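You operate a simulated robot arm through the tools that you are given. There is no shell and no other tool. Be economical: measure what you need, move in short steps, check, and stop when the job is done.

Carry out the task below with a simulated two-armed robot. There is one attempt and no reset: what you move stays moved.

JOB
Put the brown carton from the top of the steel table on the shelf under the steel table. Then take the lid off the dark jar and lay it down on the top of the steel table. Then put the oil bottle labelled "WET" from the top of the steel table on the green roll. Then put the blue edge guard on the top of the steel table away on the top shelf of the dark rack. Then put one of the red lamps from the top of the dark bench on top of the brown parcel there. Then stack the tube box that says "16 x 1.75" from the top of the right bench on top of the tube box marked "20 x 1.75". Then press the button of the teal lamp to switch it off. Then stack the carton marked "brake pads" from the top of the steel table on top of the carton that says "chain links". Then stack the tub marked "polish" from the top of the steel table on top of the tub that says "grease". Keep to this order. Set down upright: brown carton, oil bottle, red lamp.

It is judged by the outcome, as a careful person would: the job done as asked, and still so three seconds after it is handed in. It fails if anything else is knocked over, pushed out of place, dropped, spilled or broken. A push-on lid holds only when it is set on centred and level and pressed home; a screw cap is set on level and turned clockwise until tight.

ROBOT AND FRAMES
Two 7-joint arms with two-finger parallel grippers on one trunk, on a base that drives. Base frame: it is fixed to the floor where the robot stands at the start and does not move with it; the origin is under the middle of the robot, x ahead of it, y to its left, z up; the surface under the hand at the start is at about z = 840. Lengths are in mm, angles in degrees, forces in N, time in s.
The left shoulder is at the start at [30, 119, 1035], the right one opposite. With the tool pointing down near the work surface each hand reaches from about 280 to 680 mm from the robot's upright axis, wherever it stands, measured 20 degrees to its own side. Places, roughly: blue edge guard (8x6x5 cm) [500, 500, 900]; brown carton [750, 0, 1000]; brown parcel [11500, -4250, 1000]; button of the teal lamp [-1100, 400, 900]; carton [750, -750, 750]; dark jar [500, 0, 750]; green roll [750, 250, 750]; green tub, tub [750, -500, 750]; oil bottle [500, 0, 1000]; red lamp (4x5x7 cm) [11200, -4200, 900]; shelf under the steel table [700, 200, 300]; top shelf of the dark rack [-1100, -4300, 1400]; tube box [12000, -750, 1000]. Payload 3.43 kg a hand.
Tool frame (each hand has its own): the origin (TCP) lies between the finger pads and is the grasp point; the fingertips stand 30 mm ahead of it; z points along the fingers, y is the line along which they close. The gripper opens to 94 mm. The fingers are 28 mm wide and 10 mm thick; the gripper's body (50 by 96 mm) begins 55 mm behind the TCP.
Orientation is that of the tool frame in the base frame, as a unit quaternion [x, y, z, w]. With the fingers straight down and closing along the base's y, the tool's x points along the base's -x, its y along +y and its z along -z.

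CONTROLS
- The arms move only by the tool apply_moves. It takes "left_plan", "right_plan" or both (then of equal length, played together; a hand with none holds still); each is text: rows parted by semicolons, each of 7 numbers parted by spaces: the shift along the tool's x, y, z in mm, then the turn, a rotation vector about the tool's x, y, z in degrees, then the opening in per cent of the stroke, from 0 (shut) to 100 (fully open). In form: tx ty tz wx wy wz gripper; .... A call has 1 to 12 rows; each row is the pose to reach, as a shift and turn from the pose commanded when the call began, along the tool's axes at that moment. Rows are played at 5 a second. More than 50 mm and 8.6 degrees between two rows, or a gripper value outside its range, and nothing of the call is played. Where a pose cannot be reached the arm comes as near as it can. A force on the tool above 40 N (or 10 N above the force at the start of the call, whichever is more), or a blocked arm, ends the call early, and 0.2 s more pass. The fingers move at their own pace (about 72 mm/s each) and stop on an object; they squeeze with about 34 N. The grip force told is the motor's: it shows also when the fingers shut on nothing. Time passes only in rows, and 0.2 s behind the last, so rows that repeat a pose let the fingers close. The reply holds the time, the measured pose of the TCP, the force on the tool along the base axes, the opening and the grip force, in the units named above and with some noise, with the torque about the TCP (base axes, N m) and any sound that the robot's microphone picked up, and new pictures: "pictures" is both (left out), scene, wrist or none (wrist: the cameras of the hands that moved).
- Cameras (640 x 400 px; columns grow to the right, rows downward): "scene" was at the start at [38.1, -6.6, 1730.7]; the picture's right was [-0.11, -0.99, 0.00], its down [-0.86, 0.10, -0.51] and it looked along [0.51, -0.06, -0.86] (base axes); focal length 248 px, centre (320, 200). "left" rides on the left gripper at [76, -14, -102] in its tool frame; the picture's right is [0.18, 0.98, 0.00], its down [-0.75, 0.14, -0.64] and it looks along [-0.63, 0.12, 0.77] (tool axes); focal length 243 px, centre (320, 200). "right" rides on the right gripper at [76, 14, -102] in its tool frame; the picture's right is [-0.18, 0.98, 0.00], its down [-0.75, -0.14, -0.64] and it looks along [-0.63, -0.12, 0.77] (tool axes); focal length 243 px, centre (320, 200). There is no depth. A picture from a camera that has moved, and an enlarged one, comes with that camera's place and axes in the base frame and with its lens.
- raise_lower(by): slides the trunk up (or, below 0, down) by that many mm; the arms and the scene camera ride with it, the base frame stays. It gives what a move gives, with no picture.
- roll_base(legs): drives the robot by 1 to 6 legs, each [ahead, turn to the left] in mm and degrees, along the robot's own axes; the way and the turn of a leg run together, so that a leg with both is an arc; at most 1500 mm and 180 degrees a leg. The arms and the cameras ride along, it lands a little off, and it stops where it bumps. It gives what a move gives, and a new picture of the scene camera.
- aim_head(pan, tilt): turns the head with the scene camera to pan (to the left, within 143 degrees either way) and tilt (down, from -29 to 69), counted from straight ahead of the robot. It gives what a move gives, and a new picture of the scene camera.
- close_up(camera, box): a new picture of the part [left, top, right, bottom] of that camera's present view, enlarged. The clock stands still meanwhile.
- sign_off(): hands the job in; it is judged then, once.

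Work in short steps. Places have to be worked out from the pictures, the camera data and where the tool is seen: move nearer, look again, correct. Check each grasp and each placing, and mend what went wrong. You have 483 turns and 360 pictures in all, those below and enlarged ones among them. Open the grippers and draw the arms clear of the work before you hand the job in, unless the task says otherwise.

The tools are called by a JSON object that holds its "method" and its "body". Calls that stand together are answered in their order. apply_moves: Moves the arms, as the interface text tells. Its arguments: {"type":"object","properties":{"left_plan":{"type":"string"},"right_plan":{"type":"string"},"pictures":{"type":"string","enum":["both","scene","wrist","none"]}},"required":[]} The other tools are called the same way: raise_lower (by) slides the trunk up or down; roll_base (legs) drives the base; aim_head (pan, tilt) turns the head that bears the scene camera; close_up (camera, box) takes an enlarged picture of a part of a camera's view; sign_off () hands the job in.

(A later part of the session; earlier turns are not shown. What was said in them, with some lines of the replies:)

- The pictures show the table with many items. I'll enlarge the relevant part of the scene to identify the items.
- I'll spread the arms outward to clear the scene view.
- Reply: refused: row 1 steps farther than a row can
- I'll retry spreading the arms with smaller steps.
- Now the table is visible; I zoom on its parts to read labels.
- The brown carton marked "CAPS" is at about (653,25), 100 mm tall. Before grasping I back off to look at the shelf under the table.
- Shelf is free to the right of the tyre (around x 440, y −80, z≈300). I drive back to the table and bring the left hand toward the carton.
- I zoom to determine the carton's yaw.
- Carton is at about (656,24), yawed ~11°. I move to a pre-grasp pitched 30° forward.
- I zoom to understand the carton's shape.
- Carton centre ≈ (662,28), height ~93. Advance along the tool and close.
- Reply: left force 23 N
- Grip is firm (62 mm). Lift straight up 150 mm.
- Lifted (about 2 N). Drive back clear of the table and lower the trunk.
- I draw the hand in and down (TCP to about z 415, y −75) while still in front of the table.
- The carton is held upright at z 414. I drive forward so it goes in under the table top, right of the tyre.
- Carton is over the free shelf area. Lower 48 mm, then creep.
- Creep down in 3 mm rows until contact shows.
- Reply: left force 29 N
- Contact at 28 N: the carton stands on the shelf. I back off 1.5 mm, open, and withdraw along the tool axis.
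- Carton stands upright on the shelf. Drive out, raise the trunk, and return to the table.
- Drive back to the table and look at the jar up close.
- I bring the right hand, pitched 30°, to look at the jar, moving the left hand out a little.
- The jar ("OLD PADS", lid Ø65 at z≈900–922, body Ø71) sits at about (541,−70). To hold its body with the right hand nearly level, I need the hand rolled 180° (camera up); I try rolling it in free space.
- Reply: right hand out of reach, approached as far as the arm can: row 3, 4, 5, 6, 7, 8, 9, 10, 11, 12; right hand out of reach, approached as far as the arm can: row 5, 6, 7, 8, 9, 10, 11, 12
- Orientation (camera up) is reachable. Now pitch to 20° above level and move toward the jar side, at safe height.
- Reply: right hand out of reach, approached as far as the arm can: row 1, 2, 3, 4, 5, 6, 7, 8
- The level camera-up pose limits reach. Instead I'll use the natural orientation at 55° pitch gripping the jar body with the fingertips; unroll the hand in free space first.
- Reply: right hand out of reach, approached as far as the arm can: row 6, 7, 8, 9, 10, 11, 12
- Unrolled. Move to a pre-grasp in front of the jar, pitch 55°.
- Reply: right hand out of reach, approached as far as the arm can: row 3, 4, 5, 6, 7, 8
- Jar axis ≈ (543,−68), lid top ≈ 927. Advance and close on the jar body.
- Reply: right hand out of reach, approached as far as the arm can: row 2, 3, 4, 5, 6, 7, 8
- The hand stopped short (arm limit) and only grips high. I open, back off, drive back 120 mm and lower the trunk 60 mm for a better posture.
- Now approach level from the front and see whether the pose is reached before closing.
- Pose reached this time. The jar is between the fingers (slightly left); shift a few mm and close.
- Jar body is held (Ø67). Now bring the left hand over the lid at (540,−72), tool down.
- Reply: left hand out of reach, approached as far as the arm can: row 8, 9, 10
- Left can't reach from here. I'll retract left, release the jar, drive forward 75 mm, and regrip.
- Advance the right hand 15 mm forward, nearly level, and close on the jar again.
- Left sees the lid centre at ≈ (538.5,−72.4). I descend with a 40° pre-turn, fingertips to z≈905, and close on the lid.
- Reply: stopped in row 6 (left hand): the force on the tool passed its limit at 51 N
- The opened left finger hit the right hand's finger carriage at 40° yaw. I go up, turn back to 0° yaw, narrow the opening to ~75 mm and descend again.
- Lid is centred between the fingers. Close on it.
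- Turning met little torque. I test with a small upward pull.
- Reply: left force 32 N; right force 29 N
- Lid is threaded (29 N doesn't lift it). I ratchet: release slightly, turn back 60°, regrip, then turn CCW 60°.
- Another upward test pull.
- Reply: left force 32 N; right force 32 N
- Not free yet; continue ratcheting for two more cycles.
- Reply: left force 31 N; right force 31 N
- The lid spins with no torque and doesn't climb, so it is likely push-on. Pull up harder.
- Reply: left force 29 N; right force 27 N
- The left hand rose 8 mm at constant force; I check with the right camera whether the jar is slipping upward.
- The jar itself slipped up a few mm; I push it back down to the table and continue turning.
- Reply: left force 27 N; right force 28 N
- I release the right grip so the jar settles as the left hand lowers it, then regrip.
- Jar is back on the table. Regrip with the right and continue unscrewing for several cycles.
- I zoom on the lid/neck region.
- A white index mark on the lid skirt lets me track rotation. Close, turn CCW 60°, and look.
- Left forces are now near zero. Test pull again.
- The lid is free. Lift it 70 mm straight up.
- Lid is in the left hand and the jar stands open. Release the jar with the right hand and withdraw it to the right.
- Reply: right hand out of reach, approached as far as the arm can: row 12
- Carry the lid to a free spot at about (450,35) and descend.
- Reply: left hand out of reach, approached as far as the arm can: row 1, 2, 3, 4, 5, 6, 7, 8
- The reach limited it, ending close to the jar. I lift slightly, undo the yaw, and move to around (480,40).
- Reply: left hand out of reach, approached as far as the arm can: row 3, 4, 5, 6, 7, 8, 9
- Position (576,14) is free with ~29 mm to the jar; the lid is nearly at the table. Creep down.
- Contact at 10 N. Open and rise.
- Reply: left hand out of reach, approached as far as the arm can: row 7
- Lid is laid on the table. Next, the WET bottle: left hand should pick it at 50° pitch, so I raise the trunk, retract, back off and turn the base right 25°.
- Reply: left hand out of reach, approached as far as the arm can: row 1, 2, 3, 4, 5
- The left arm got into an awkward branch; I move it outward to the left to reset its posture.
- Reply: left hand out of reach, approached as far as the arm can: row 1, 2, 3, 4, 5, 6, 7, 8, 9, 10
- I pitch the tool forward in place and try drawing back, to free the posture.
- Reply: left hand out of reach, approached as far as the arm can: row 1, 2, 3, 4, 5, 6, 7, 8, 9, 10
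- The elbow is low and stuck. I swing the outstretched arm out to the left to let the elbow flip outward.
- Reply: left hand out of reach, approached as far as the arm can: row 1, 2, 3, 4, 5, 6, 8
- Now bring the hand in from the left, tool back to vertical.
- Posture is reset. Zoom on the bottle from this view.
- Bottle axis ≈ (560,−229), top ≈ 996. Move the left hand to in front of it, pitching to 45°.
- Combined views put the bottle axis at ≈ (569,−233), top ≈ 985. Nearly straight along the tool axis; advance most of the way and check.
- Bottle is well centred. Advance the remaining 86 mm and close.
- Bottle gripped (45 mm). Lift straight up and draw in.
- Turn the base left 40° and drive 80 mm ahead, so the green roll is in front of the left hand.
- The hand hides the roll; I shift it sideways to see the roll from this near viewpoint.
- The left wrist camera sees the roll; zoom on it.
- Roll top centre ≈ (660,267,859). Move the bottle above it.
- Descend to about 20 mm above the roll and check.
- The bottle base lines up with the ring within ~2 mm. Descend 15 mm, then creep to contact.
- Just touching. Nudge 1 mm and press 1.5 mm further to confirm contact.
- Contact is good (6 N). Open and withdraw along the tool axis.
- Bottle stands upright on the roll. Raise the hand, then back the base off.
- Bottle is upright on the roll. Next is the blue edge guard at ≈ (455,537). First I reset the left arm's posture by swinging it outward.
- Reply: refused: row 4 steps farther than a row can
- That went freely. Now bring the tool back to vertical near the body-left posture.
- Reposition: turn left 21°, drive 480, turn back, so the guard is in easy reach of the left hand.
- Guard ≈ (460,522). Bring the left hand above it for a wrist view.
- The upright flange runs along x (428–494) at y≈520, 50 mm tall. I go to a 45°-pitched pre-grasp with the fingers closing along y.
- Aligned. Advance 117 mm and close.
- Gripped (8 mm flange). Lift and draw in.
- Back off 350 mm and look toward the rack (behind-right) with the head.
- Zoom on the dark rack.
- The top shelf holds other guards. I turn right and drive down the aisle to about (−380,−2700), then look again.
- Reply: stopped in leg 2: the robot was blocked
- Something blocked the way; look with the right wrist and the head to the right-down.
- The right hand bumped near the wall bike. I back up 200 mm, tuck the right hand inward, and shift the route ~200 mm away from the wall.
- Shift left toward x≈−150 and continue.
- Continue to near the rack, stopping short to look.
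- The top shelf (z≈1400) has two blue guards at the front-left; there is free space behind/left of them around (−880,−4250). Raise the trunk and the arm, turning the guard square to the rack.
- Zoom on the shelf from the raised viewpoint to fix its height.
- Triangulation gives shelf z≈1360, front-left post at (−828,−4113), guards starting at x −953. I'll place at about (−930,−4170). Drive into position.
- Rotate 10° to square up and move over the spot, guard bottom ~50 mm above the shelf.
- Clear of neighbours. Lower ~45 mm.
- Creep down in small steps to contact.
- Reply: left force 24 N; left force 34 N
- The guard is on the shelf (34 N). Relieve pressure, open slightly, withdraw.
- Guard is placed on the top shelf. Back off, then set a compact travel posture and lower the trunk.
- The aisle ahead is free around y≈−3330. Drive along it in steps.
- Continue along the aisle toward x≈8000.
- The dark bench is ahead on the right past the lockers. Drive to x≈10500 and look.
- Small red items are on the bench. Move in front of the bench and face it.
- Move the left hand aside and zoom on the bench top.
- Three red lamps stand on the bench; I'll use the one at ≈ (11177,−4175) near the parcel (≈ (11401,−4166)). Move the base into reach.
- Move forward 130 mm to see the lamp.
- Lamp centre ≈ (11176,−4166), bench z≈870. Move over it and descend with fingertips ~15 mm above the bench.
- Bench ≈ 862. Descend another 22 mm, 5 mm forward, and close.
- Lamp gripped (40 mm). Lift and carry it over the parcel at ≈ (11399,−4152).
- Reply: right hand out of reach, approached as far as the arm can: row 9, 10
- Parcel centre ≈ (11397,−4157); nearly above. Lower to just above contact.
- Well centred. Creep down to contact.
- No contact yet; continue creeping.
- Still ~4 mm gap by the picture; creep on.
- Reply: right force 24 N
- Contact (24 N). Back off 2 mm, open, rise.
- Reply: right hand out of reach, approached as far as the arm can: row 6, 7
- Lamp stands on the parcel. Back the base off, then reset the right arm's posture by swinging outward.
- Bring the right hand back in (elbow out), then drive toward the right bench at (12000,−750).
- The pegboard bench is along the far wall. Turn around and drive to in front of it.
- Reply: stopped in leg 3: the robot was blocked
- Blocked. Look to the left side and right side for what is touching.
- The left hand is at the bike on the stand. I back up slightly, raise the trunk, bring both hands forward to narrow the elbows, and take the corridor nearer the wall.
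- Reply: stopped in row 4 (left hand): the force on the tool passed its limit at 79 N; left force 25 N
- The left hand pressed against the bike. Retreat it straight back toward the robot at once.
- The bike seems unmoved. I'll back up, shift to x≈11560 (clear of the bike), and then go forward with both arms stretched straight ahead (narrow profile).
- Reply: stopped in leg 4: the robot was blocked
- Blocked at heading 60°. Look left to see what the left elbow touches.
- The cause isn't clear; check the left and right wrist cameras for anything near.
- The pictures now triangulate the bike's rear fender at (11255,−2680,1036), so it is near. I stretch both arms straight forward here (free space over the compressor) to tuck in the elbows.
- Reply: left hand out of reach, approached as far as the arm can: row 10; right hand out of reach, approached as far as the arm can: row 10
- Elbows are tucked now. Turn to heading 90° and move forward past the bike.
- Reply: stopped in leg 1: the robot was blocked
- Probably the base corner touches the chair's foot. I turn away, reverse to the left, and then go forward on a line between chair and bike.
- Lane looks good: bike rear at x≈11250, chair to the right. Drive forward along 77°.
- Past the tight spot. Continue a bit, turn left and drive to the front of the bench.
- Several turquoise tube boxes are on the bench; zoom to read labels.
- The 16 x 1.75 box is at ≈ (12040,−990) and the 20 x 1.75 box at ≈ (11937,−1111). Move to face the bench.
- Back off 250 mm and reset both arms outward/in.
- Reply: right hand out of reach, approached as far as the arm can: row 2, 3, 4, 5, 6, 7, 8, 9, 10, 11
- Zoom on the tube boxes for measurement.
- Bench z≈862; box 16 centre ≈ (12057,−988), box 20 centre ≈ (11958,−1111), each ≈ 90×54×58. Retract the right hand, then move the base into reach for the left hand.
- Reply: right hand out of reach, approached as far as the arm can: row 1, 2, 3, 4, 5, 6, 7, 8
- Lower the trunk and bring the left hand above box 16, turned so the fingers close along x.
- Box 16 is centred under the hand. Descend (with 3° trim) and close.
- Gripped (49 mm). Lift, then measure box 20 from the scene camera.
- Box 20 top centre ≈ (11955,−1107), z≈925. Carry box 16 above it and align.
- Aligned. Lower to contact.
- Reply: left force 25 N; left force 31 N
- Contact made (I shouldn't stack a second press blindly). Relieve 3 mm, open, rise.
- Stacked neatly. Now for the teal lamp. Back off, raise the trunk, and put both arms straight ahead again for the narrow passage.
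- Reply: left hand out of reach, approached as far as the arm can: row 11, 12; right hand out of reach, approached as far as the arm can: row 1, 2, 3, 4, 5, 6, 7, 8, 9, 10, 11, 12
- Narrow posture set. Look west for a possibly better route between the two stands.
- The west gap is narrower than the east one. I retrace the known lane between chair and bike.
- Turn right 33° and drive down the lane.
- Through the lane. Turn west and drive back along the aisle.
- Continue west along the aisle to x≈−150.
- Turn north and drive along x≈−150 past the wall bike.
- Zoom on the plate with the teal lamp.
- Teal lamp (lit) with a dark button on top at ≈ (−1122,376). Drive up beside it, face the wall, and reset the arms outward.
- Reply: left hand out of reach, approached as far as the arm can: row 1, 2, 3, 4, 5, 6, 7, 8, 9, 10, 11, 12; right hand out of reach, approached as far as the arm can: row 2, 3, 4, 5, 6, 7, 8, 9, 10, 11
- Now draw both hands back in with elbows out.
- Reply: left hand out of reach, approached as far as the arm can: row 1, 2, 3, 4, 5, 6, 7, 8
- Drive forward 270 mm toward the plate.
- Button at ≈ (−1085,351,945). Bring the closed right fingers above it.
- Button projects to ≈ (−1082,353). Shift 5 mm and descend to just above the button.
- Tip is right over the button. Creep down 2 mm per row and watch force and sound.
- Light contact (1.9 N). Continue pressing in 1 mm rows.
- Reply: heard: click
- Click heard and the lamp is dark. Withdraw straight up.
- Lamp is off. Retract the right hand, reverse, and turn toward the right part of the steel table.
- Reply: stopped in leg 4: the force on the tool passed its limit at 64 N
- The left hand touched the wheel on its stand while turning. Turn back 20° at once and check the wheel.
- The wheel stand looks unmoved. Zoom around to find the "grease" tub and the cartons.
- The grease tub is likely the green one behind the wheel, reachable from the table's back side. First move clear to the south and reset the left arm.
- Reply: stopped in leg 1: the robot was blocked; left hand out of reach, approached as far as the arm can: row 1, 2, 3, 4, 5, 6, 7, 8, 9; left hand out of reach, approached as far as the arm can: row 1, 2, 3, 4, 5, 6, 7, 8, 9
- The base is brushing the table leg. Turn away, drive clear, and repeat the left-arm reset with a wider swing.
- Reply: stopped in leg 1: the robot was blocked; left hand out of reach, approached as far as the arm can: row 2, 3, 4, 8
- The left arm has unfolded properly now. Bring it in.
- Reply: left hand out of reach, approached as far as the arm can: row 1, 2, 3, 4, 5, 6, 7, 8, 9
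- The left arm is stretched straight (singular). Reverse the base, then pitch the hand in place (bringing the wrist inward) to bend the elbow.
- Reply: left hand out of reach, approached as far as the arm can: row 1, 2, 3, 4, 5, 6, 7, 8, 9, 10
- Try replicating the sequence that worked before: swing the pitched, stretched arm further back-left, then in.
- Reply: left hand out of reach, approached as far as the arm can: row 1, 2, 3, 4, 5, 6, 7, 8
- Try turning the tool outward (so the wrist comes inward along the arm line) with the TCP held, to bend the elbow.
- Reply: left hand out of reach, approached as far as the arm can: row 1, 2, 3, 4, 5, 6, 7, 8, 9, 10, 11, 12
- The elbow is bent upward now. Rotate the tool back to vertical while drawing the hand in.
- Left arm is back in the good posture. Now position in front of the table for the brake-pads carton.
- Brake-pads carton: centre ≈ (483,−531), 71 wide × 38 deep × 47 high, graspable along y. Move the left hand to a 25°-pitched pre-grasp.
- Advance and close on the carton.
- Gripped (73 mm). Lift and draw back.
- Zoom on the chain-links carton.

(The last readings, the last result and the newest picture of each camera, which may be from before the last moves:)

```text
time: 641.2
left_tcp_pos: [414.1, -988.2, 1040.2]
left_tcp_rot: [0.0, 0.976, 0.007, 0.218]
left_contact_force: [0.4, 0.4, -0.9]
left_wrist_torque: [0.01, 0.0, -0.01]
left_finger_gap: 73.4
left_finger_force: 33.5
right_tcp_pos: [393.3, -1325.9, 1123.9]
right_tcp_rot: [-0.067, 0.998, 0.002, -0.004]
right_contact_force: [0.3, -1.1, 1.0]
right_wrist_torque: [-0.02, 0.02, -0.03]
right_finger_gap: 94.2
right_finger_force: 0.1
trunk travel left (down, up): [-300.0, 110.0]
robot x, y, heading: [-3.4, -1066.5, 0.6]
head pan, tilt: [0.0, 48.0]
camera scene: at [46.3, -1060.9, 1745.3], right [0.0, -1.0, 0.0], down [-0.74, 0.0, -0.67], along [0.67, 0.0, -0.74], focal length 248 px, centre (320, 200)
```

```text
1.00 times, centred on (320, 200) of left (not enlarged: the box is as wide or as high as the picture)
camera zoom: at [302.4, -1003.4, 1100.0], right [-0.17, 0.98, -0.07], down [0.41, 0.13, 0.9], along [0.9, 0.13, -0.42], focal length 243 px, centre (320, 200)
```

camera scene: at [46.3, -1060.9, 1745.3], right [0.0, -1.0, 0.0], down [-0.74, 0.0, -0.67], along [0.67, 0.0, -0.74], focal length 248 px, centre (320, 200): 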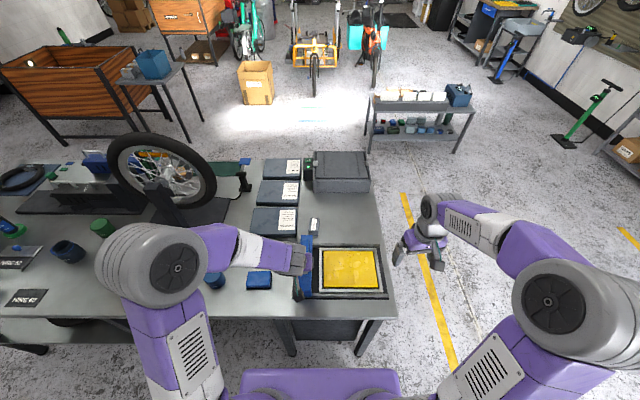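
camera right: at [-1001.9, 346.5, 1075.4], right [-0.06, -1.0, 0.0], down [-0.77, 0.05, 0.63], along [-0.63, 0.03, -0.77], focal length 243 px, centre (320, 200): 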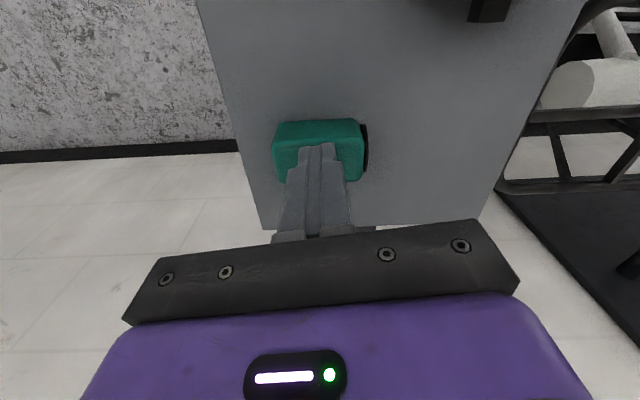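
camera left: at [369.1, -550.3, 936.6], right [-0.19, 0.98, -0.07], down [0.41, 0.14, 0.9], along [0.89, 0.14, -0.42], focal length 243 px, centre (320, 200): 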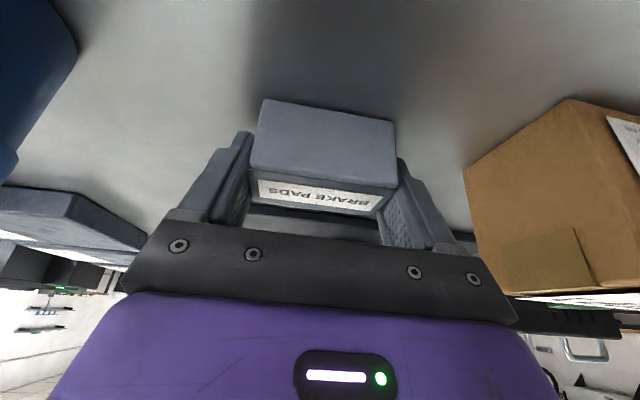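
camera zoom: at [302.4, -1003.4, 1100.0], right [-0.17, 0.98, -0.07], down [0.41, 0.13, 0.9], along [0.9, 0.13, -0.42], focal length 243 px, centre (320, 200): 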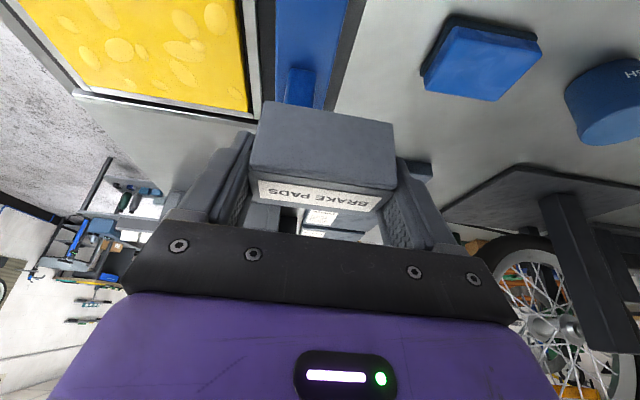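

The chain-links carton is at ≈ (680,−1030), long axis along x, so I'd turn the held carton 90° to match. Try moving there with a −94° turn.

{"method": "apply_moves", "body": {"left_plan": "-18 -3 0 3.3 0 7.1 50; -36 -7 10 6.7 0 14.2 50; -54 -10 20 10 0 21.3 50; -72 -14 35 13.4 0 28.4 50; -90 -17 50 16.7 0 35.5 50; -108 -21 65 20.1 0 42.6 50; -126 -24 80 23.4 0 49.8 50; -144 -28 97 26.8 0 56.9 50; -162 -31 113 30.1 0 64 50; -180 -35 130 33.5 0 71.1 50; -199 -38 147 36.9 0 78.2 50; -217 -42 163 40.2 0 85.3 50", "pictures": "scene"}}

```text
time: 643.8
left_tcp_pos: [623.3, -1019.8, 975.8]
left_tcp_rot: [0.717, 0.664, -0.157, 0.143]
left_contact_force: [-1.3, 0.3, -0.7]
left_wrist_torque: [-0.02, -0.04, 0.01]
left_finger_gap: 73.6
left_finger_force: 33.8
left hand out of reach, approached as far as the arm can: row 11, 12
right_tcp_pos: [391.1, -1322.7, 1124.6]
right_tcp_rot: [-0.067, 0.998, 0.0, -0.004]
right_contact_force: [0.1, 0.9, 0.1]
right_wrist_torque: [-0.04, 0.0, -0.03]
right_finger_gap: 94.1
right_finger_force: 0.0
trunk travel left (down, up): [-300.0, 110.0]
robot x, y, heading: [-2.6, -1061.3, 0.3]
head pan, tilt: [0.0, 48.0]
camera scene: at [44.0, -1057.6, 1745.4], right [0.01, -1.0, 0.0], down [-0.74, -0.01, -0.67], along [0.67, 0.0, -0.74], focal length 248 px, centre (320, 200)
```

scene: 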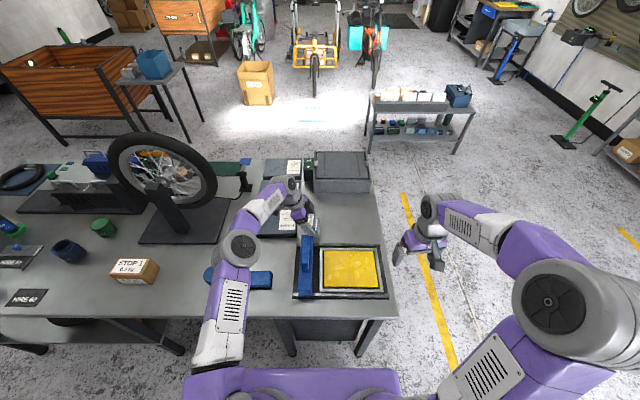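

Orientation works but it is ~57 mm short. Drive 45 mm forward and command the remaining distance.

{"method": "roll_base", "body": {"legs": [[45, 0]]}}

{"method": "close_up", "body": {"camera": "scene", "box": [250, 180, 350, 245]}}

```text
time: 644.7
left_tcp_pos: [670.5, -1021.5, 974.7]
left_tcp_rot: [0.715, 0.666, -0.156, 0.144]
left_contact_force: [-0.1, -0.3, -1.2]
left_wrist_torque: [0.0, 0.02, 0.0]
left_finger_gap: 73.6
left_finger_force: 33.9
right_tcp_pos: [438.4, -1326.2, 1123.0]
right_tcp_rot: [-0.068, 0.998, 0.003, -0.006]
right_contact_force: [-0.2, 0.1, -0.5]
right_wrist_torque: [0.01, 0.04, -0.01]
right_finger_gap: 93.7
right_finger_force: 0.1
trunk travel left (down, up): [-300.0, 110.0]
robot x, y, heading: [39.9, -1064.3, 0.1]
head pan, tilt: [0.0, 48.0]
camera scene: at [92.3, -1060.6, 1745.2], right [0.01, -1.0, 0.0], down [-0.74, 0.0, -0.67], along [0.67, 0.0, -0.74], focal length 248 px, centre (320, 200)
```

scene: 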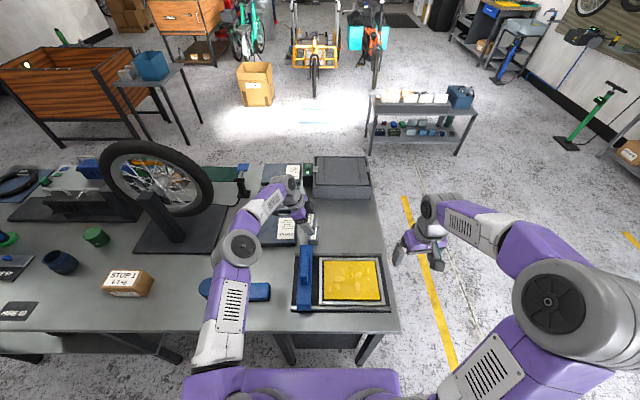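

```text
6.15 times, centred on (300, 212) of scene
camera zoom: at [92.3, -1060.6, 1745.2], right [0.01, -1.0, 0.0], down [-0.74, 0.0, -0.67], along [0.67, 0.0, -0.74], focal length 1526 px, centre (443, 123)
```

zoom: 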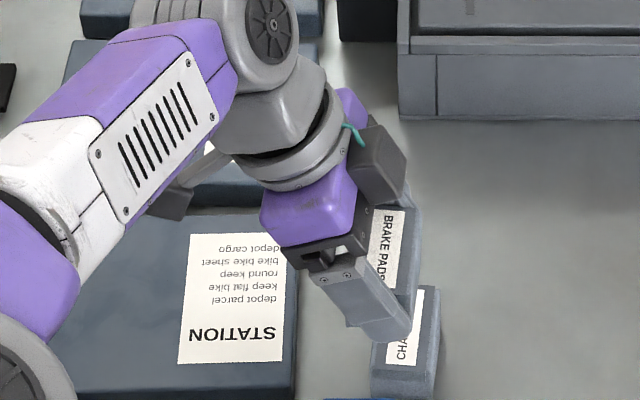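

No bump. Shift over the chain-links carton and lower to ~10 mm above.

{"method": "apply_moves", "body": {"left_plan": "1 8 21 0 0 0 50; 5 8 31 0 0 0 50; 9 8 40 0 0 0 50; 9 8 40 0 0 0 50", "pictures": "wrist"}}

{"method": "close_up", "body": {"camera": "scene", "box": [250, 180, 350, 245]}}

```text
time: 645.7
left_tcp_pos: [677.4, -1028.0, 936.8]
left_tcp_rot: [0.716, 0.665, -0.156, 0.143]
left_contact_force: [0.2, 0.2, -1.3]
left_wrist_torque: [0.02, 0.01, 0.01]
left_finger_gap: 73.6
left_finger_force: 34.0
right_tcp_pos: [437.3, -1324.6, 1122.1]
right_tcp_rot: [-0.067, 0.998, 0.002, -0.006]
right_contact_force: [0.6, -0.3, -0.5]
right_wrist_torque: [0.01, -0.01, -0.02]
right_finger_gap: 94.0
right_finger_force: 0.1
trunk travel left (down, up): [-300.0, 110.0]
robot x, y, heading: [39.4, -1065.3, 0.3]
head pan, tilt: [0.0, 48.0]
camera left: at [672.3, -915.6, 997.7], right [0.99, 0.1, -0.08], down [0.11, -0.43, 0.9], along [0.05, -0.9, -0.44], focal length 243 px, centre (320, 200)
```

left: 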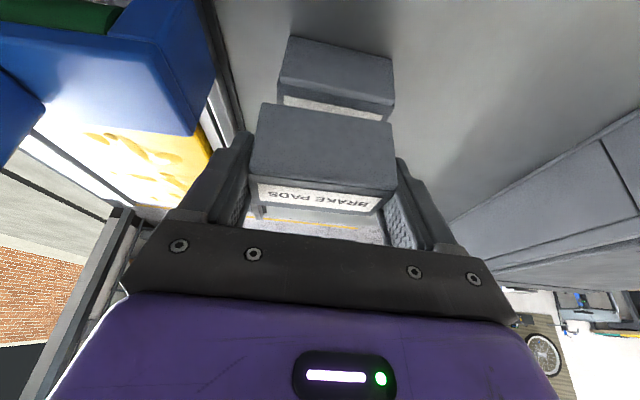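

```text
6.15 times, centred on (300, 212) of scene
camera zoom: at [90.9, -1060.7, 1745.3], right [0.01, -1.0, 0.0], down [-0.74, 0.0, -0.67], along [0.67, 0.0, -0.74], focal length 1526 px, centre (443, 123)
```

zoom: 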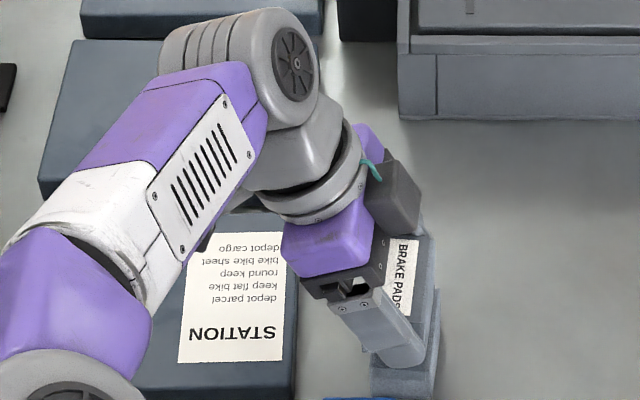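

Alignment is within 5 mm. Lower to contact.

{"method": "apply_moves", "body": {"left_plan": "2.5 2 5.5 0 0 0 50; 4 4 9 0 0 0 50; 5 4 11.5 0 0 0 50; 6 4 14 0 0 0 50; 6 4 14 0 0 0 50", "pictures": "none"}}

```text
time: 646.9
left_tcp_pos: [679.2, -1029.3, 921.3]
left_tcp_rot: [0.715, 0.666, -0.156, 0.144]
left_contact_force: [-0.1, -0.3, -1.5]
left_wrist_torque: [0.01, 0.02, -0.02]
left_finger_gap: 73.7
left_finger_force: 34.4
right_tcp_pos: [436.1, -1325.1, 1123.4]
right_tcp_rot: [-0.067, 0.998, 0.003, -0.004]
right_contact_force: [0.2, 0.3, 0.9]
right_wrist_torque: [0.02, 0.02, 0.01]
right_finger_gap: 94.0
right_finger_force: 0.0
trunk travel left (down, up): [-300.0, 110.0]
robot x, y, heading: [41.3, -1061.9, 0.2]
head pan, tilt: [0.0, 48.0]
```

{"method": "apply_moves", "body": {"left_plan": "0.8 0 1.8 0 0 0 50; 1.6 0 3.6 0 0 0 50; 1.6 0 3.6 0 0 0 50", "pictures": "none"}}

```text
time: 647.7
left_tcp_pos: [679.5, -1030.2, 916.9]
left_tcp_rot: [0.716, 0.665, -0.156, 0.144]
left_contact_force: [-0.1, 0.4, 0.1]
left_wrist_torque: [0.0, 0.0, 0.01]
left_finger_gap: 73.3
left_finger_force: 34.0
right_tcp_pos: [438.0, -1325.9, 1122.7]
right_tcp_rot: [-0.067, 0.998, 0.003, -0.004]
right_contact_force: [-0.5, 0.2, -0.3]
right_wrist_torque: [-0.03, -0.01, 0.03]
right_finger_gap: 94.4
right_finger_force: 0.0
trunk travel left (down, up): [-300.0, 110.0]
robot x, y, heading: [37.3, -1060.8, 0.3]
head pan, tilt: [0.0, 48.0]
```

Touching now (weight gone from the hand). Press 1.5 mm more to confirm.

{"method": "apply_moves", "body": {"left_plan": "0.4 0 0.9 0 0 0 50; 0.8 0 1.8 0 0 0 50; 0.8 0 1.8 0 0 0 50", "pictures": "none"}}

```text
time: 648.5
left_tcp_pos: [680.2, -1029.9, 916.3]
left_tcp_rot: [0.715, 0.666, -0.155, 0.146]
left_contact_force: [1.6, -1.0, 7.1]
left_wrist_torque: [-0.2, -0.37, 0.06]
left_finger_gap: 73.7
left_finger_force: 34.1
right_tcp_pos: [436.4, -1324.6, 1123.5]
right_tcp_rot: [-0.067, 0.998, 0.003, -0.005]
right_contact_force: [0.4, 0.3, -0.1]
right_wrist_torque: [0.03, -0.03, 0.02]
right_finger_gap: 94.2
right_finger_force: 0.0
trunk travel left (down, up): [-300.0, 110.0]
robot x, y, heading: [41.3, -1063.7, 0.2]
head pan, tilt: [0.0, 48.0]
```

Contact confirmed. Open and withdraw along the tool axis.

{"method": "apply_moves", "body": {"left_plan": "-0.4 0 -0.9 0 0 0 60; -0.4 0 -0.9 0 0 0 90; -0.4 0 -0.9 0 0 0 95; -0.4 0 -0.9 0 0 0 95; 0 0 -30 0 0 0 95; 0 0 -70 0 0 0 95; 0 0 -110 0 0 0 95; 0 0 -145 0 0 0 95", "pictures": "wrist"}}

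```text
time: 650.3
left_tcp_pos: [684.5, -969.6, 1047.5]
left_tcp_rot: [0.715, 0.666, -0.156, 0.144]
left_contact_force: [-0.5, 0.0, -0.8]
left_wrist_torque: [0.02, 0.0, -0.05]
left_finger_gap: 89.7
left_finger_force: 0.1
right_tcp_pos: [435.9, -1324.1, 1123.1]
right_tcp_rot: [-0.067, 0.998, 0.002, -0.005]
right_contact_force: [0.5, -0.1, 0.0]
right_wrist_torque: [-0.01, -0.02, -0.01]
right_finger_gap: 93.8
right_finger_force: 0.1
trunk travel left (down, up): [-300.0, 110.0]
robot x, y, heading: [42.3, -1061.7, 0.3]
head pan, tilt: [0.0, 48.0]
camera left: at [679.7, -856.7, 1109.4], right [0.99, 0.1, -0.08], down [0.11, -0.43, 0.9], along [0.05, -0.9, -0.44], focal length 243 px, centre (320, 200)
```

left: 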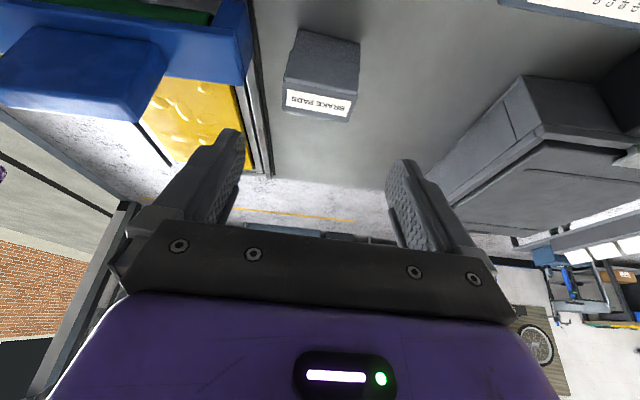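

Brake pads are neatly stacked. Retract the left hand (undoing the turn) and move the base for the polish tub with the right hand.

{"method": "apply_moves", "body": {"left_plan": "3 -17 -10 -3.2 0 -7.1 100; 6 -34 -21 -6.5 0 -14.2 100; 9 -51 -31 -9.7 0 -21.4 100; 12 -69 -42 -13 0 -28.5 100; 15 -86 -52 -16.2 0 -35.6 100; 18 -103 -63 -19.5 0 -42.7 100; 21 -120 -73 -22.7 0 -49.9 100; 24 -137 -84 -26 0 -57 100; 27 -155 -94 -29.2 0 -64.1 100; 30 -172 -105 -32.5 0 -71.2 100; 33 -189 -115 -35.7 0 -78.4 100; 36 -206 -126 -39 0 -85.5 100", "pictures": "none"}}

{"method": "roll_base", "body": {"legs": [[-200, 0], [0, 72], [500, 0], [0, -72]]}}

```text
time: 652.9
left_tcp_pos: [485.1, -871.5, 1146.6]
left_tcp_rot: [0.001, 0.978, 0.0, 0.21]
left_contact_force: [-0.5, -0.3, -0.1]
left_wrist_torque: [0.03, 0.0, -0.01]
left_finger_gap: 94.3
left_finger_force: 0.0
right_tcp_pos: [437.8, -1325.3, 1122.3]
right_tcp_rot: [-0.067, 0.998, 0.002, -0.004]
right_contact_force: [0.7, -0.2, -0.2]
right_wrist_torque: [-0.02, -0.05, -0.03]
right_finger_gap: 94.2
right_finger_force: 0.2
trunk travel left (down, up): [-300.0, 110.0]
robot x, y, heading: [41.8, -1062.9, 0.2]
head pan, tilt: [0.0, 48.0]
```

```text
time: 663.3
left_tcp_pos: [435.4, -391.7, 1146.7]
left_tcp_rot: [-0.004, 0.977, 0.001, 0.212]
left_contact_force: [-0.1, -0.4, -0.5]
left_wrist_torque: [0.03, -0.02, 0.03]
left_finger_gap: 93.8
left_finger_force: 0.1
right_tcp_pos: [391.2, -845.2, 1122.7]
right_tcp_rot: [-0.073, 0.997, 0.002, -0.005]
right_contact_force: [-0.1, 0.2, 0.2]
right_wrist_torque: [-0.03, 0.0, 0.01]
right_finger_gap: 94.1
right_finger_force: 0.1
trunk travel left (down, up): [-300.0, 110.0]
robot x, y, heading: [-7.1, -586.4, 0.8]
head pan, tilt: [0.0, 48.0]
camera scene: at [42.1, -585.3, 1745.3], right [0.01, -1.0, 0.0], down [-0.74, -0.01, -0.67], along [0.67, 0.01, -0.74], focal length 248 px, centre (320, 200)
```

scene: 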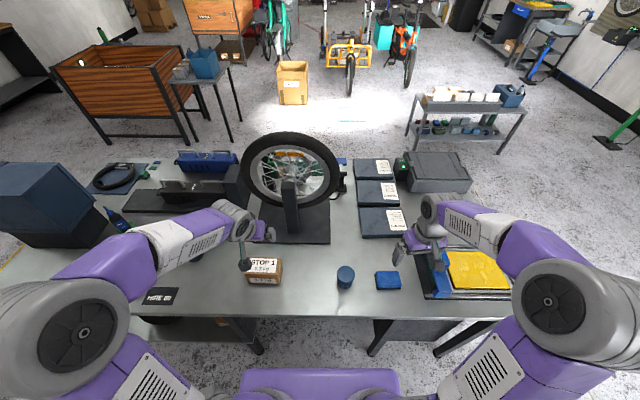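

Bring the right hand above the polish tub (≈ (448,−675)).

{"method": "apply_moves", "body": {"right_plan": "-14 27 15 0 0 0 100; -27 53 30 0 0 0 100; -41 80 50 0 0 0 100; -54 107 75 0 0 0 100; -68 133 100 0 0 0 100; -81 160 123 0 0 0 100; -81 160 123 0 0 0 100", "pictures": "wrist"}}

```text
time: 664.9
left_tcp_pos: [435.4, -392.8, 1147.1]
left_tcp_rot: [-0.003, 0.977, 0.001, 0.211]
left_contact_force: [-1.0, -0.2, 0.8]
left_wrist_torque: [0.05, 0.03, 0.0]
left_finger_gap: 94.0
left_finger_force: 0.0
right_tcp_pos: [447.0, -676.2, 1000.0]
right_tcp_rot: [-0.072, 0.997, 0.003, -0.005]
right_contact_force: [0.0, -0.7, -1.0]
right_wrist_torque: [0.02, 0.02, 0.0]
right_finger_gap: 94.0
right_finger_force: 0.1
trunk travel left (down, up): [-300.0, 110.0]
robot x, y, heading: [-6.9, -584.2, 0.8]
head pan, tilt: [0.0, 48.0]
camera right: at [371.1, -674.1, 1103.3], right [0.04, 1.0, 0.0], down [0.77, -0.03, 0.63], along [0.63, -0.02, -0.77], focal length 243 px, centre (320, 200)
```

right: 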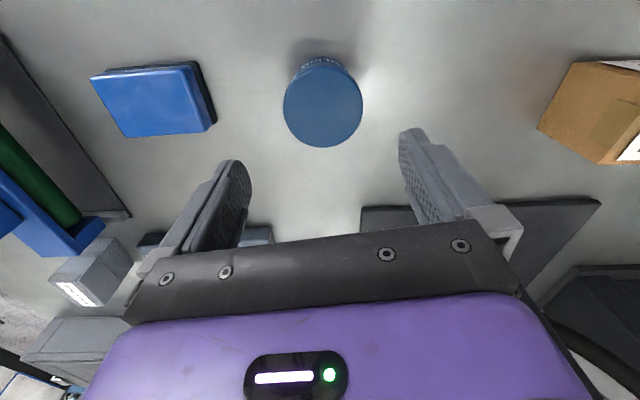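

Tub axis ≈ (441,−675). Descend and close.

{"method": "apply_moves", "body": {"right_plan": "3 1 40 0 0 0 100; 6 2 80 0 0 0 100; 6 2 115 0 0 0 100; 6 2 115 0 0 0 100; 6 2 115 0 0 0 70; 6 2 115 0 0 0 40; 6 2 115 0 0 0 40; 6 2 115 0 0 0 40", "pictures": "wrist"}}

```text
time: 666.7
left_tcp_pos: [435.4, -392.6, 1146.8]
left_tcp_rot: [-0.004, 0.978, 0.001, 0.21]
left_contact_force: [-0.5, 0.2, 0.0]
left_wrist_torque: [0.01, -0.01, -0.02]
left_finger_gap: 93.9
left_finger_force: 0.1
right_tcp_pos: [440.5, -672.7, 885.6]
right_tcp_rot: [-0.072, 0.997, 0.002, -0.004]
right_contact_force: [-0.8, 0.4, 0.3]
right_wrist_torque: [-0.01, -0.06, -0.01]
right_finger_gap: 66.0
right_finger_force: 34.5
trunk travel left (down, up): [-300.0, 110.0]
robot x, y, heading: [-7.4, -587.0, 1.0]
head pan, tilt: [0.0, 48.0]
camera right: at [364.6, -671.0, 988.6], right [0.04, 1.0, 0.0], down [0.77, -0.03, 0.63], along [0.63, -0.02, -0.77], focal length 243 px, centre (320, 200)
```

right: 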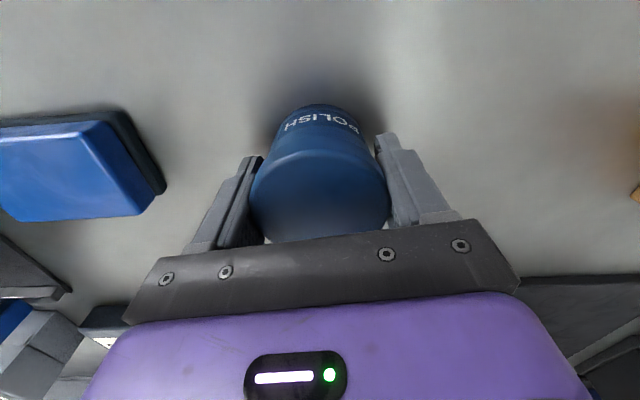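

Polish tub gripped (66 mm). Lift it and drive around the right end of the table to its back side.

{"method": "apply_moves", "body": {"right_plan": "0 0 -40 0 0 0 40; 0 0 -85 0 0 0 40; 0 0 -130 0 0 0 40; 10 0 -175 0 0 0 40; 30 0 -215 0 0 0 40; 55 0 -240 0 0 0 40", "pictures": "none"}}

{"method": "roll_base", "body": {"legs": [[-110, 0], [0, -90], [1160, 0], [0, 90]]}}

```text
time: 668.1
left_tcp_pos: [435.3, -391.5, 1147.8]
left_tcp_rot: [-0.004, 0.977, 0.001, 0.212]
left_contact_force: [0.0, 0.4, -0.7]
left_wrist_torque: [-0.02, -0.01, -0.02]
left_finger_gap: 93.7
left_finger_force: 0.1
right_tcp_pos: [387.8, -682.6, 1126.6]
right_tcp_rot: [-0.072, 0.997, 0.003, -0.005]
right_contact_force: [-0.5, 0.2, -1.6]
right_wrist_torque: [0.04, -0.01, -0.05]
right_finger_gap: 66.0
right_finger_force: 33.6
trunk travel left (down, up): [-300.0, 110.0]
robot x, y, heading: [-4.1, -582.3, 0.8]
head pan, tilt: [0.0, 48.0]
```

```text
time: 682.4
left_tcp_pos: [347.8, -1553.7, 1146.7]
left_tcp_rot: [0.0, 0.978, 0.0, 0.211]
left_contact_force: [-0.4, -0.6, -1.2]
left_wrist_torque: [0.04, 0.02, 0.01]
left_finger_gap: 94.1
left_finger_force: 0.0
right_tcp_pos: [298.1, -1844.1, 1125.7]
right_tcp_rot: [-0.07, 0.998, 0.002, -0.005]
right_contact_force: [0.4, -0.4, -2.8]
right_wrist_torque: [-0.02, -0.04, 0.0]
right_finger_gap: 66.1
right_finger_force: 33.6
trunk travel left (down, up): [-300.0, 110.0]
robot x, y, heading: [-97.7, -1742.0, 0.5]
head pan, tilt: [0.0, 48.0]
camera scene: at [-46.9, -1744.0, 1745.3], right [0.01, -1.0, 0.0], down [-0.74, -0.01, -0.67], along [0.67, 0.01, -0.74], focal length 248 px, centre (320, 200)
```

scene: 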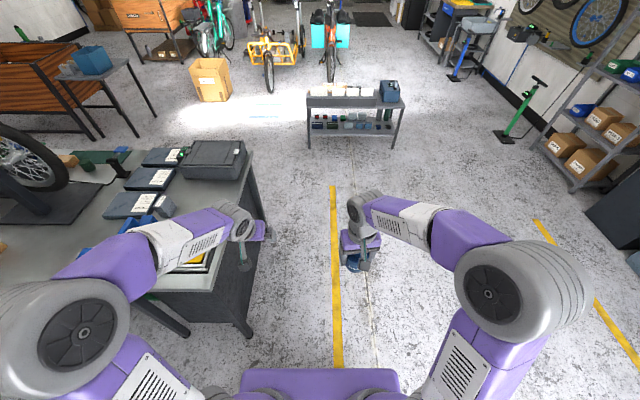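

Drive past the table end, turn north, then face the table's back.

{"method": "roll_base", "body": {"legs": [[830, 0], [830, 0], [0, 90], [1300, 0], [0, 90]]}}

{"method": "close_up", "body": {"camera": "scene", "box": [200, 180, 440, 330]}}

```text
time: 704.7
left_tcp_pos: [1121.1, -622.6, 1145.0]
left_tcp_rot: [0.978, -0.005, -0.211, -0.002]
left_contact_force: [0.1, -0.6, 0.4]
left_wrist_torque: [0.02, -0.02, 0.0]
left_finger_gap: 94.0
left_finger_force: 0.0
right_tcp_pos: [1174.3, -332.3, 1124.9]
right_tcp_rot: [0.998, 0.064, 0.005, 0.003]
right_contact_force: [-0.2, -0.3, -1.5]
right_wrist_torque: [0.02, -0.02, 0.02]
right_finger_gap: 65.8
right_finger_force: 33.8
trunk travel left (down, up): [-300.0, 110.0]
robot x, y, heading: [1567.7, -436.6, 180.0]
head pan, tilt: [0.0, 48.0]
camera scene: at [1520.7, -433.6, 1745.3], right [0.0, 1.0, 0.0], down [0.74, 0.0, -0.67], along [-0.67, 0.0, -0.74], focal length 248 px, centre (320, 200)
```

scene: 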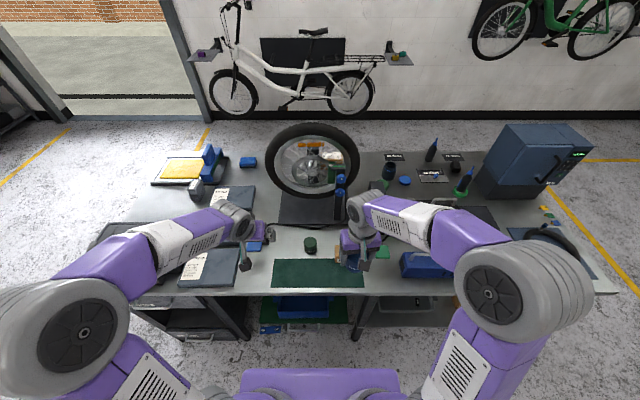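

```text
2.67 times, centred on (320, 255) of scene
camera zoom: at [1520.7, -433.6, 1745.3], right [0.0, 1.0, 0.0], down [0.74, 0.0, -0.67], along [-0.67, 0.0, -0.74], focal length 662 px, centre (320, 53)
```

zoom: 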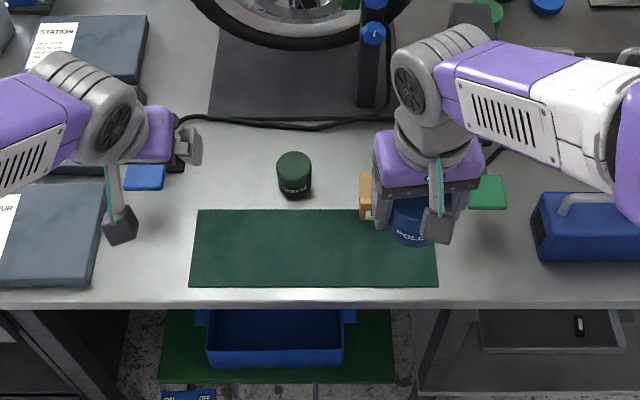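

The green tub at ≈ (980,−473) should be "grease"; zoom to confirm.

{"method": "close_up", "body": {"camera": "scene", "box": [290, 225, 350, 262]}}

```text
10.67 times, centred on (320, 244) of scene
camera zoom: at [1520.7, -433.6, 1745.3], right [0.0, 1.0, 0.0], down [0.74, 0.0, -0.67], along [-0.67, 0.0, -0.74], focal length 2646 px, centre (320, -264)
```

zoom: 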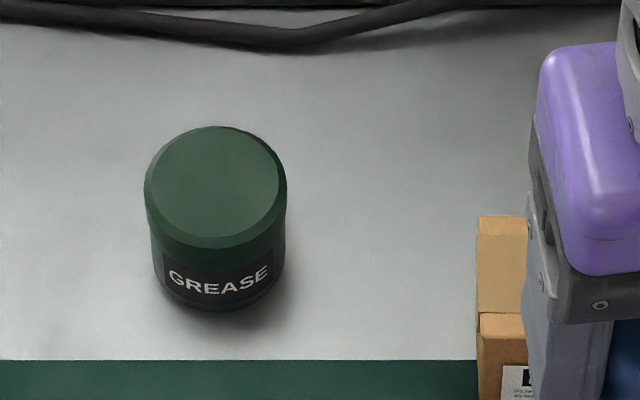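

"GREASE" confirmed at (978,−473), top ≈ 890. Carry the polish tub above it.

{"method": "apply_moves", "body": {"right_plan": "-42 23 0 0 0 0 40; -85 46 0 0 0 0 40; -127 69 0 0 0 0 40; -170 92 10 0 0 0 40; -212 114 30 0 0 0 40; -212 114 70 0 0 0 40; -212 114 110 0 0 0 40; -212 114 140 0 0 0 40; -212 114 140 0 0 0 40", "pictures": "wrist"}}

{"method": "close_up", "body": {"camera": "scene", "box": [260, 200, 380, 275]}}

```text
refused: row 5 steps farther than a row can; nothing moved
```

```text
5.33 times, centred on (320, 238) of scene
camera zoom: at [1520.7, -433.6, 1745.3], right [0.0, 1.0, 0.0], down [0.74, 0.0, -0.67], along [-0.67, 0.0, -0.74], focal length 1323 px, centre (320, 0)
```

zoom: 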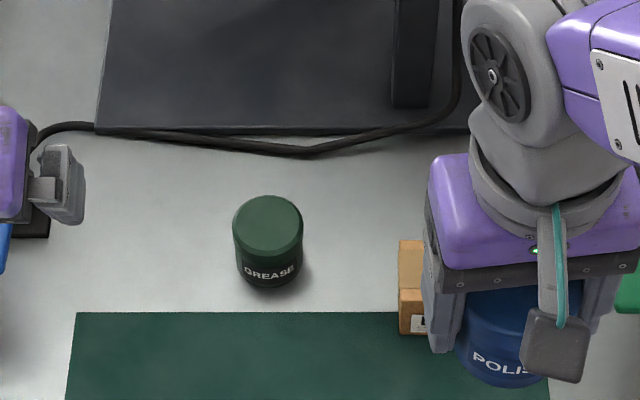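

A row was too long; retry with smaller steps.

{"method": "apply_moves", "body": {"right_plan": "-38 20 0 0 0 0 40; -76 41 0 0 0 0 40; -114 61 0 0 0 0 40; -152 82 0 0 0 0 40; -190 102 0 0 0 0 40; -212 114 10 0 0 0 40; -212 114 50 0 0 0 40; -212 114 95 0 0 0 40; -212 114 140 0 0 0 40; -212 114 140 0 0 0 40", "pictures": "wrist"}}

{"method": "close_up", "body": {"camera": "scene", "box": [260, 200, 380, 275]}}

```text
time: 706.9
left_tcp_pos: [1121.7, -622.0, 1145.8]
left_tcp_rot: [0.977, -0.004, -0.212, -0.001]
left_contact_force: [-0.1, -0.2, -0.9]
left_wrist_torque: [0.01, 0.01, -0.02]
left_finger_gap: 94.1
left_finger_force: 0.0
right_tcp_pos: [981.3, -473.1, 984.6]
right_tcp_rot: [0.998, 0.064, 0.005, 0.002]
right_contact_force: [-0.4, -0.7, -2.4]
right_wrist_torque: [0.0, 0.0, 0.01]
right_finger_gap: 66.0
right_finger_force: 33.7
trunk travel left (down, up): [-300.0, 110.0]
robot x, y, heading: [1569.4, -435.7, 179.8]
head pan, tilt: [0.0, 48.0]
camera right: at [1057.0, -476.9, 1087.6], right [-0.06, -1.0, 0.0], down [-0.77, 0.05, 0.63], along [-0.63, 0.03, -0.77], focal length 243 px, centre (320, 200)
```

right: 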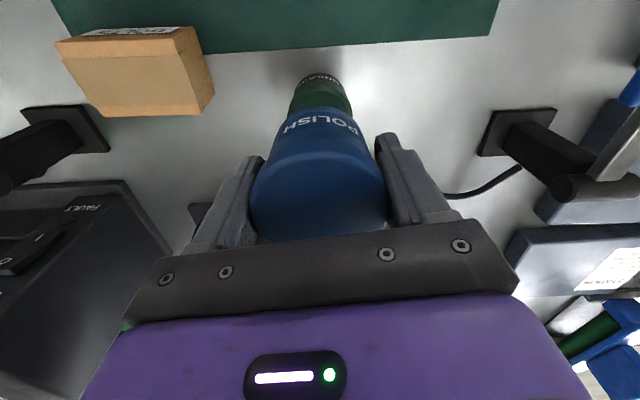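

```text
5.33 times, centred on (320, 238) of scene
camera zoom: at [1521.2, -433.6, 1745.3], right [0.0, 1.0, 0.0], down [0.74, 0.0, -0.67], along [-0.67, 0.0, -0.74], focal length 1323 px, centre (320, 0)
```

zoom: 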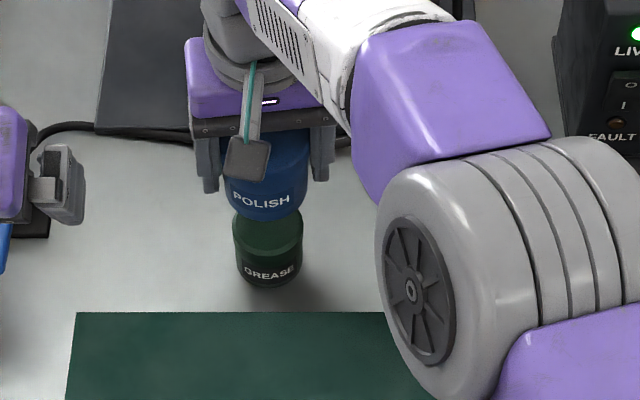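

Aligned within a couple of mm. Lower 42 mm, then creep.

{"method": "apply_moves", "body": {"right_plan": "0 -1 15 0 0 0 40; 0 -2 30 0 0 0 40; 0 -2 42 0 0 0 40; 0 -2 42 0 0 0 40", "pictures": "none"}}

{"method": "close_up", "body": {"camera": "scene", "box": [260, 200, 380, 275]}}

```text
time: 707.9
left_tcp_pos: [1122.2, -623.8, 1147.1]
left_tcp_rot: [0.977, -0.004, -0.212, -0.001]
left_contact_force: [0.2, -0.6, 0.1]
left_wrist_torque: [-0.01, -0.05, -0.03]
left_finger_gap: 94.1
left_finger_force: 0.0
right_tcp_pos: [980.2, -470.2, 941.4]
right_tcp_rot: [0.998, 0.065, 0.005, 0.002]
right_contact_force: [-0.2, 0.2, -2.9]
right_wrist_torque: [0.04, -0.02, -0.03]
right_finger_gap: 66.0
right_finger_force: 34.1
trunk travel left (down, up): [-300.0, 110.0]
robot x, y, heading: [1571.6, -432.8, 179.6]
head pan, tilt: [0.0, 48.0]
```

```text
5.33 times, centred on (320, 238) of scene
camera zoom: at [1520.8, -433.5, 1745.3], right [0.0, 1.0, 0.0], down [0.74, 0.0, -0.67], along [-0.67, 0.0, -0.74], focal length 1323 px, centre (320, 0)
```

zoom: 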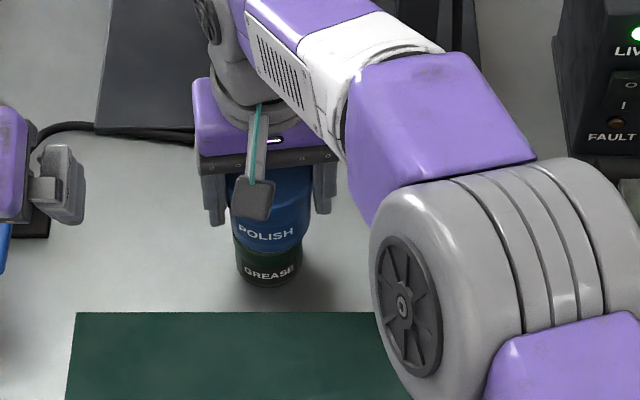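

Well centred and about to touch. Creep down.

{"method": "apply_moves", "body": {"right_plan": "0 0 1.5 0 0 0 40; 0 0 3 0 0 0 40; 0 0 4.5 0 0 0 40; 0 0 4.5 0 0 0 40", "pictures": "none"}}

```text
time: 708.9
left_tcp_pos: [1122.9, -622.0, 1146.2]
left_tcp_rot: [0.977, -0.004, -0.211, -0.001]
left_contact_force: [-0.1, 0.9, 0.1]
left_wrist_torque: [0.0, 0.02, -0.02]
left_finger_gap: 94.0
left_finger_force: 0.1
right_tcp_pos: [980.0, -472.1, 939.8]
right_tcp_rot: [0.998, 0.064, 0.003, 0.002]
right_contact_force: [0.5, 1.4, 9.3]
right_wrist_torque: [0.02, -0.18, 0.01]
right_finger_gap: 65.9
right_finger_force: 34.1
trunk travel left (down, up): [-300.0, 110.0]
robot x, y, heading: [1568.5, -437.8, 179.7]
head pan, tilt: [0.0, 48.0]
```

Contact (9 N). Open and rise.

{"method": "apply_moves", "body": {"right_plan": "0 0 -1.5 0 0 0 50; 0 0 -1.5 0 0 0 75; 0 0 -1.5 0 0 0 95; 0 0 -1.5 0 0 0 95; 0 0 -40 0 0 0 95; 0 0 -85 0 0 0 95; 0 0 -130 0 0 0 95", "pictures": "none"}}

{"method": "close_up", "body": {"camera": "scene", "box": [260, 190, 380, 265]}}

```text
time: 710.5
left_tcp_pos: [1121.7, -623.6, 1146.6]
left_tcp_rot: [0.977, -0.004, -0.211, -0.001]
left_contact_force: [0.4, 0.9, -0.4]
left_wrist_torque: [0.0, -0.02, -0.02]
left_finger_gap: 94.1
left_finger_force: 0.1
right_tcp_pos: [979.4, -471.8, 1068.1]
right_tcp_rot: [0.998, 0.064, 0.004, 0.003]
right_contact_force: [-0.4, 0.4, 0.4]
right_wrist_torque: [0.02, 0.02, 0.01]
right_finger_gap: 89.4
right_finger_force: 0.0
trunk travel left (down, up): [-300.0, 110.0]
robot x, y, heading: [1568.2, -438.6, 180.4]
head pan, tilt: [0.0, 48.0]
```

```text
5.33 times, centred on (320, 228) of scene
camera zoom: at [1521.6, -433.4, 1745.3], right [0.0, 1.0, 0.0], down [0.74, 0.0, -0.67], along [-0.67, 0.0, -0.74], focal length 1323 px, centre (320, 53)
```

zoom: 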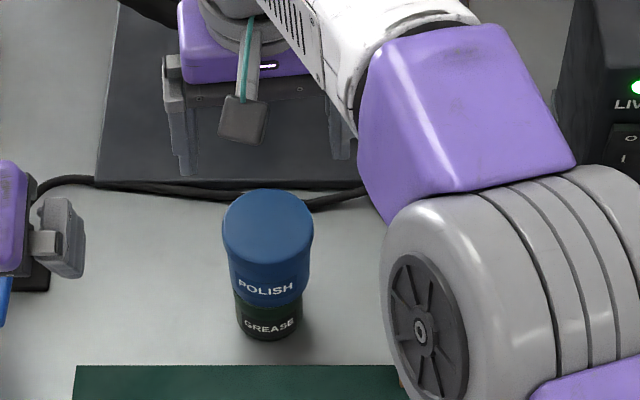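

Polish is stacked on grease. Back the robot away with open hands clear of the work, and take a last look.

{"method": "roll_base", "body": {"legs": [[-450, 0]]}}

{"method": "close_up", "body": {"camera": "scene", "box": [140, 90, 500, 290]}}

```text
time: 713.2
left_tcp_pos: [1568.2, -622.3, 1146.5]
left_tcp_rot: [0.977, -0.006, -0.211, -0.001]
left_contact_force: [0.0, 0.2, 0.0]
left_wrist_torque: [-0.02, -0.01, 0.02]
left_finger_gap: 94.0
left_finger_force: 0.1
right_tcp_pos: [1426.8, -471.3, 1068.7]
right_tcp_rot: [0.998, 0.063, 0.005, 0.002]
right_contact_force: [0.8, 0.2, 0.5]
right_wrist_torque: [0.02, 0.04, 0.01]
right_finger_gap: 89.1
right_finger_force: 0.1
trunk travel left (down, up): [-300.0, 110.0]
robot x, y, heading: [2013.7, -434.1, 179.9]
head pan, tilt: [0.0, 48.0]
camera scene: at [1968.8, -434.4, 1745.3], right [0.0, 1.0, 0.0], down [0.74, 0.0, -0.67], along [-0.67, 0.0, -0.74], focal length 248 px, centre (320, 200)
```

scene: 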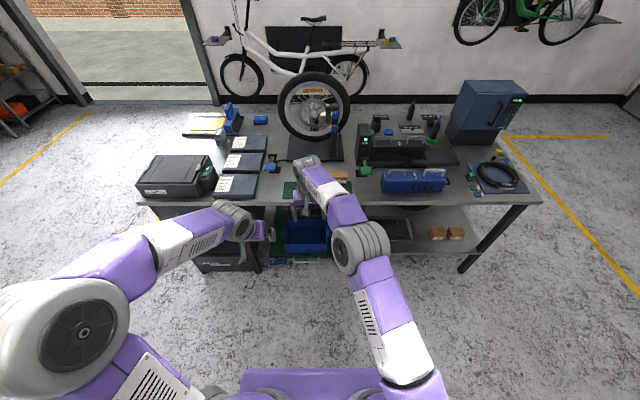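

```text
1.78 times, centred on (320, 190) of scene
camera zoom: at [1968.8, -434.4, 1745.3], right [0.0, 1.0, 0.0], down [0.74, 0.0, -0.67], along [-0.67, 0.0, -0.74], focal length 441 px, centre (320, 218)
```

zoom: 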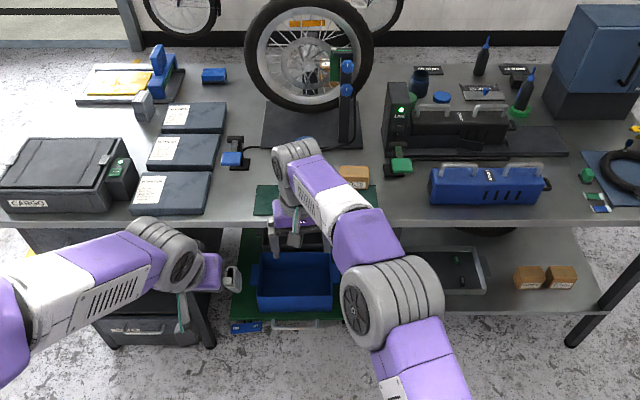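

All placements look as intended: the bottle is upright on the roll, both stacks stand, and the arms are clear with open grippers. I hand the job in.

{"method": "sign_off", "body": {}}

```text
The job is handed in.
```

I did all nine steps in the order you gave and handed the job in; the grippers are open and the arms are clear of the work.

- **Bumps on the way:** the arms or base touched the bikes, the wheel on its stand, the table leg and probably the red chair. I looked again at the stand bike, the wheel stand and the chair, and none had visibly moved. I did not re-check the wall bike or the table leg.
- **Not re-checked at the end:** I checked each placement when I made it. The last picture showed the oil bottle, the jar lid and the brake pads carton in place. My arm hid the polish tub, and the brown carton, edge guard, red lamp, tube boxes and teal lamp were out of view.
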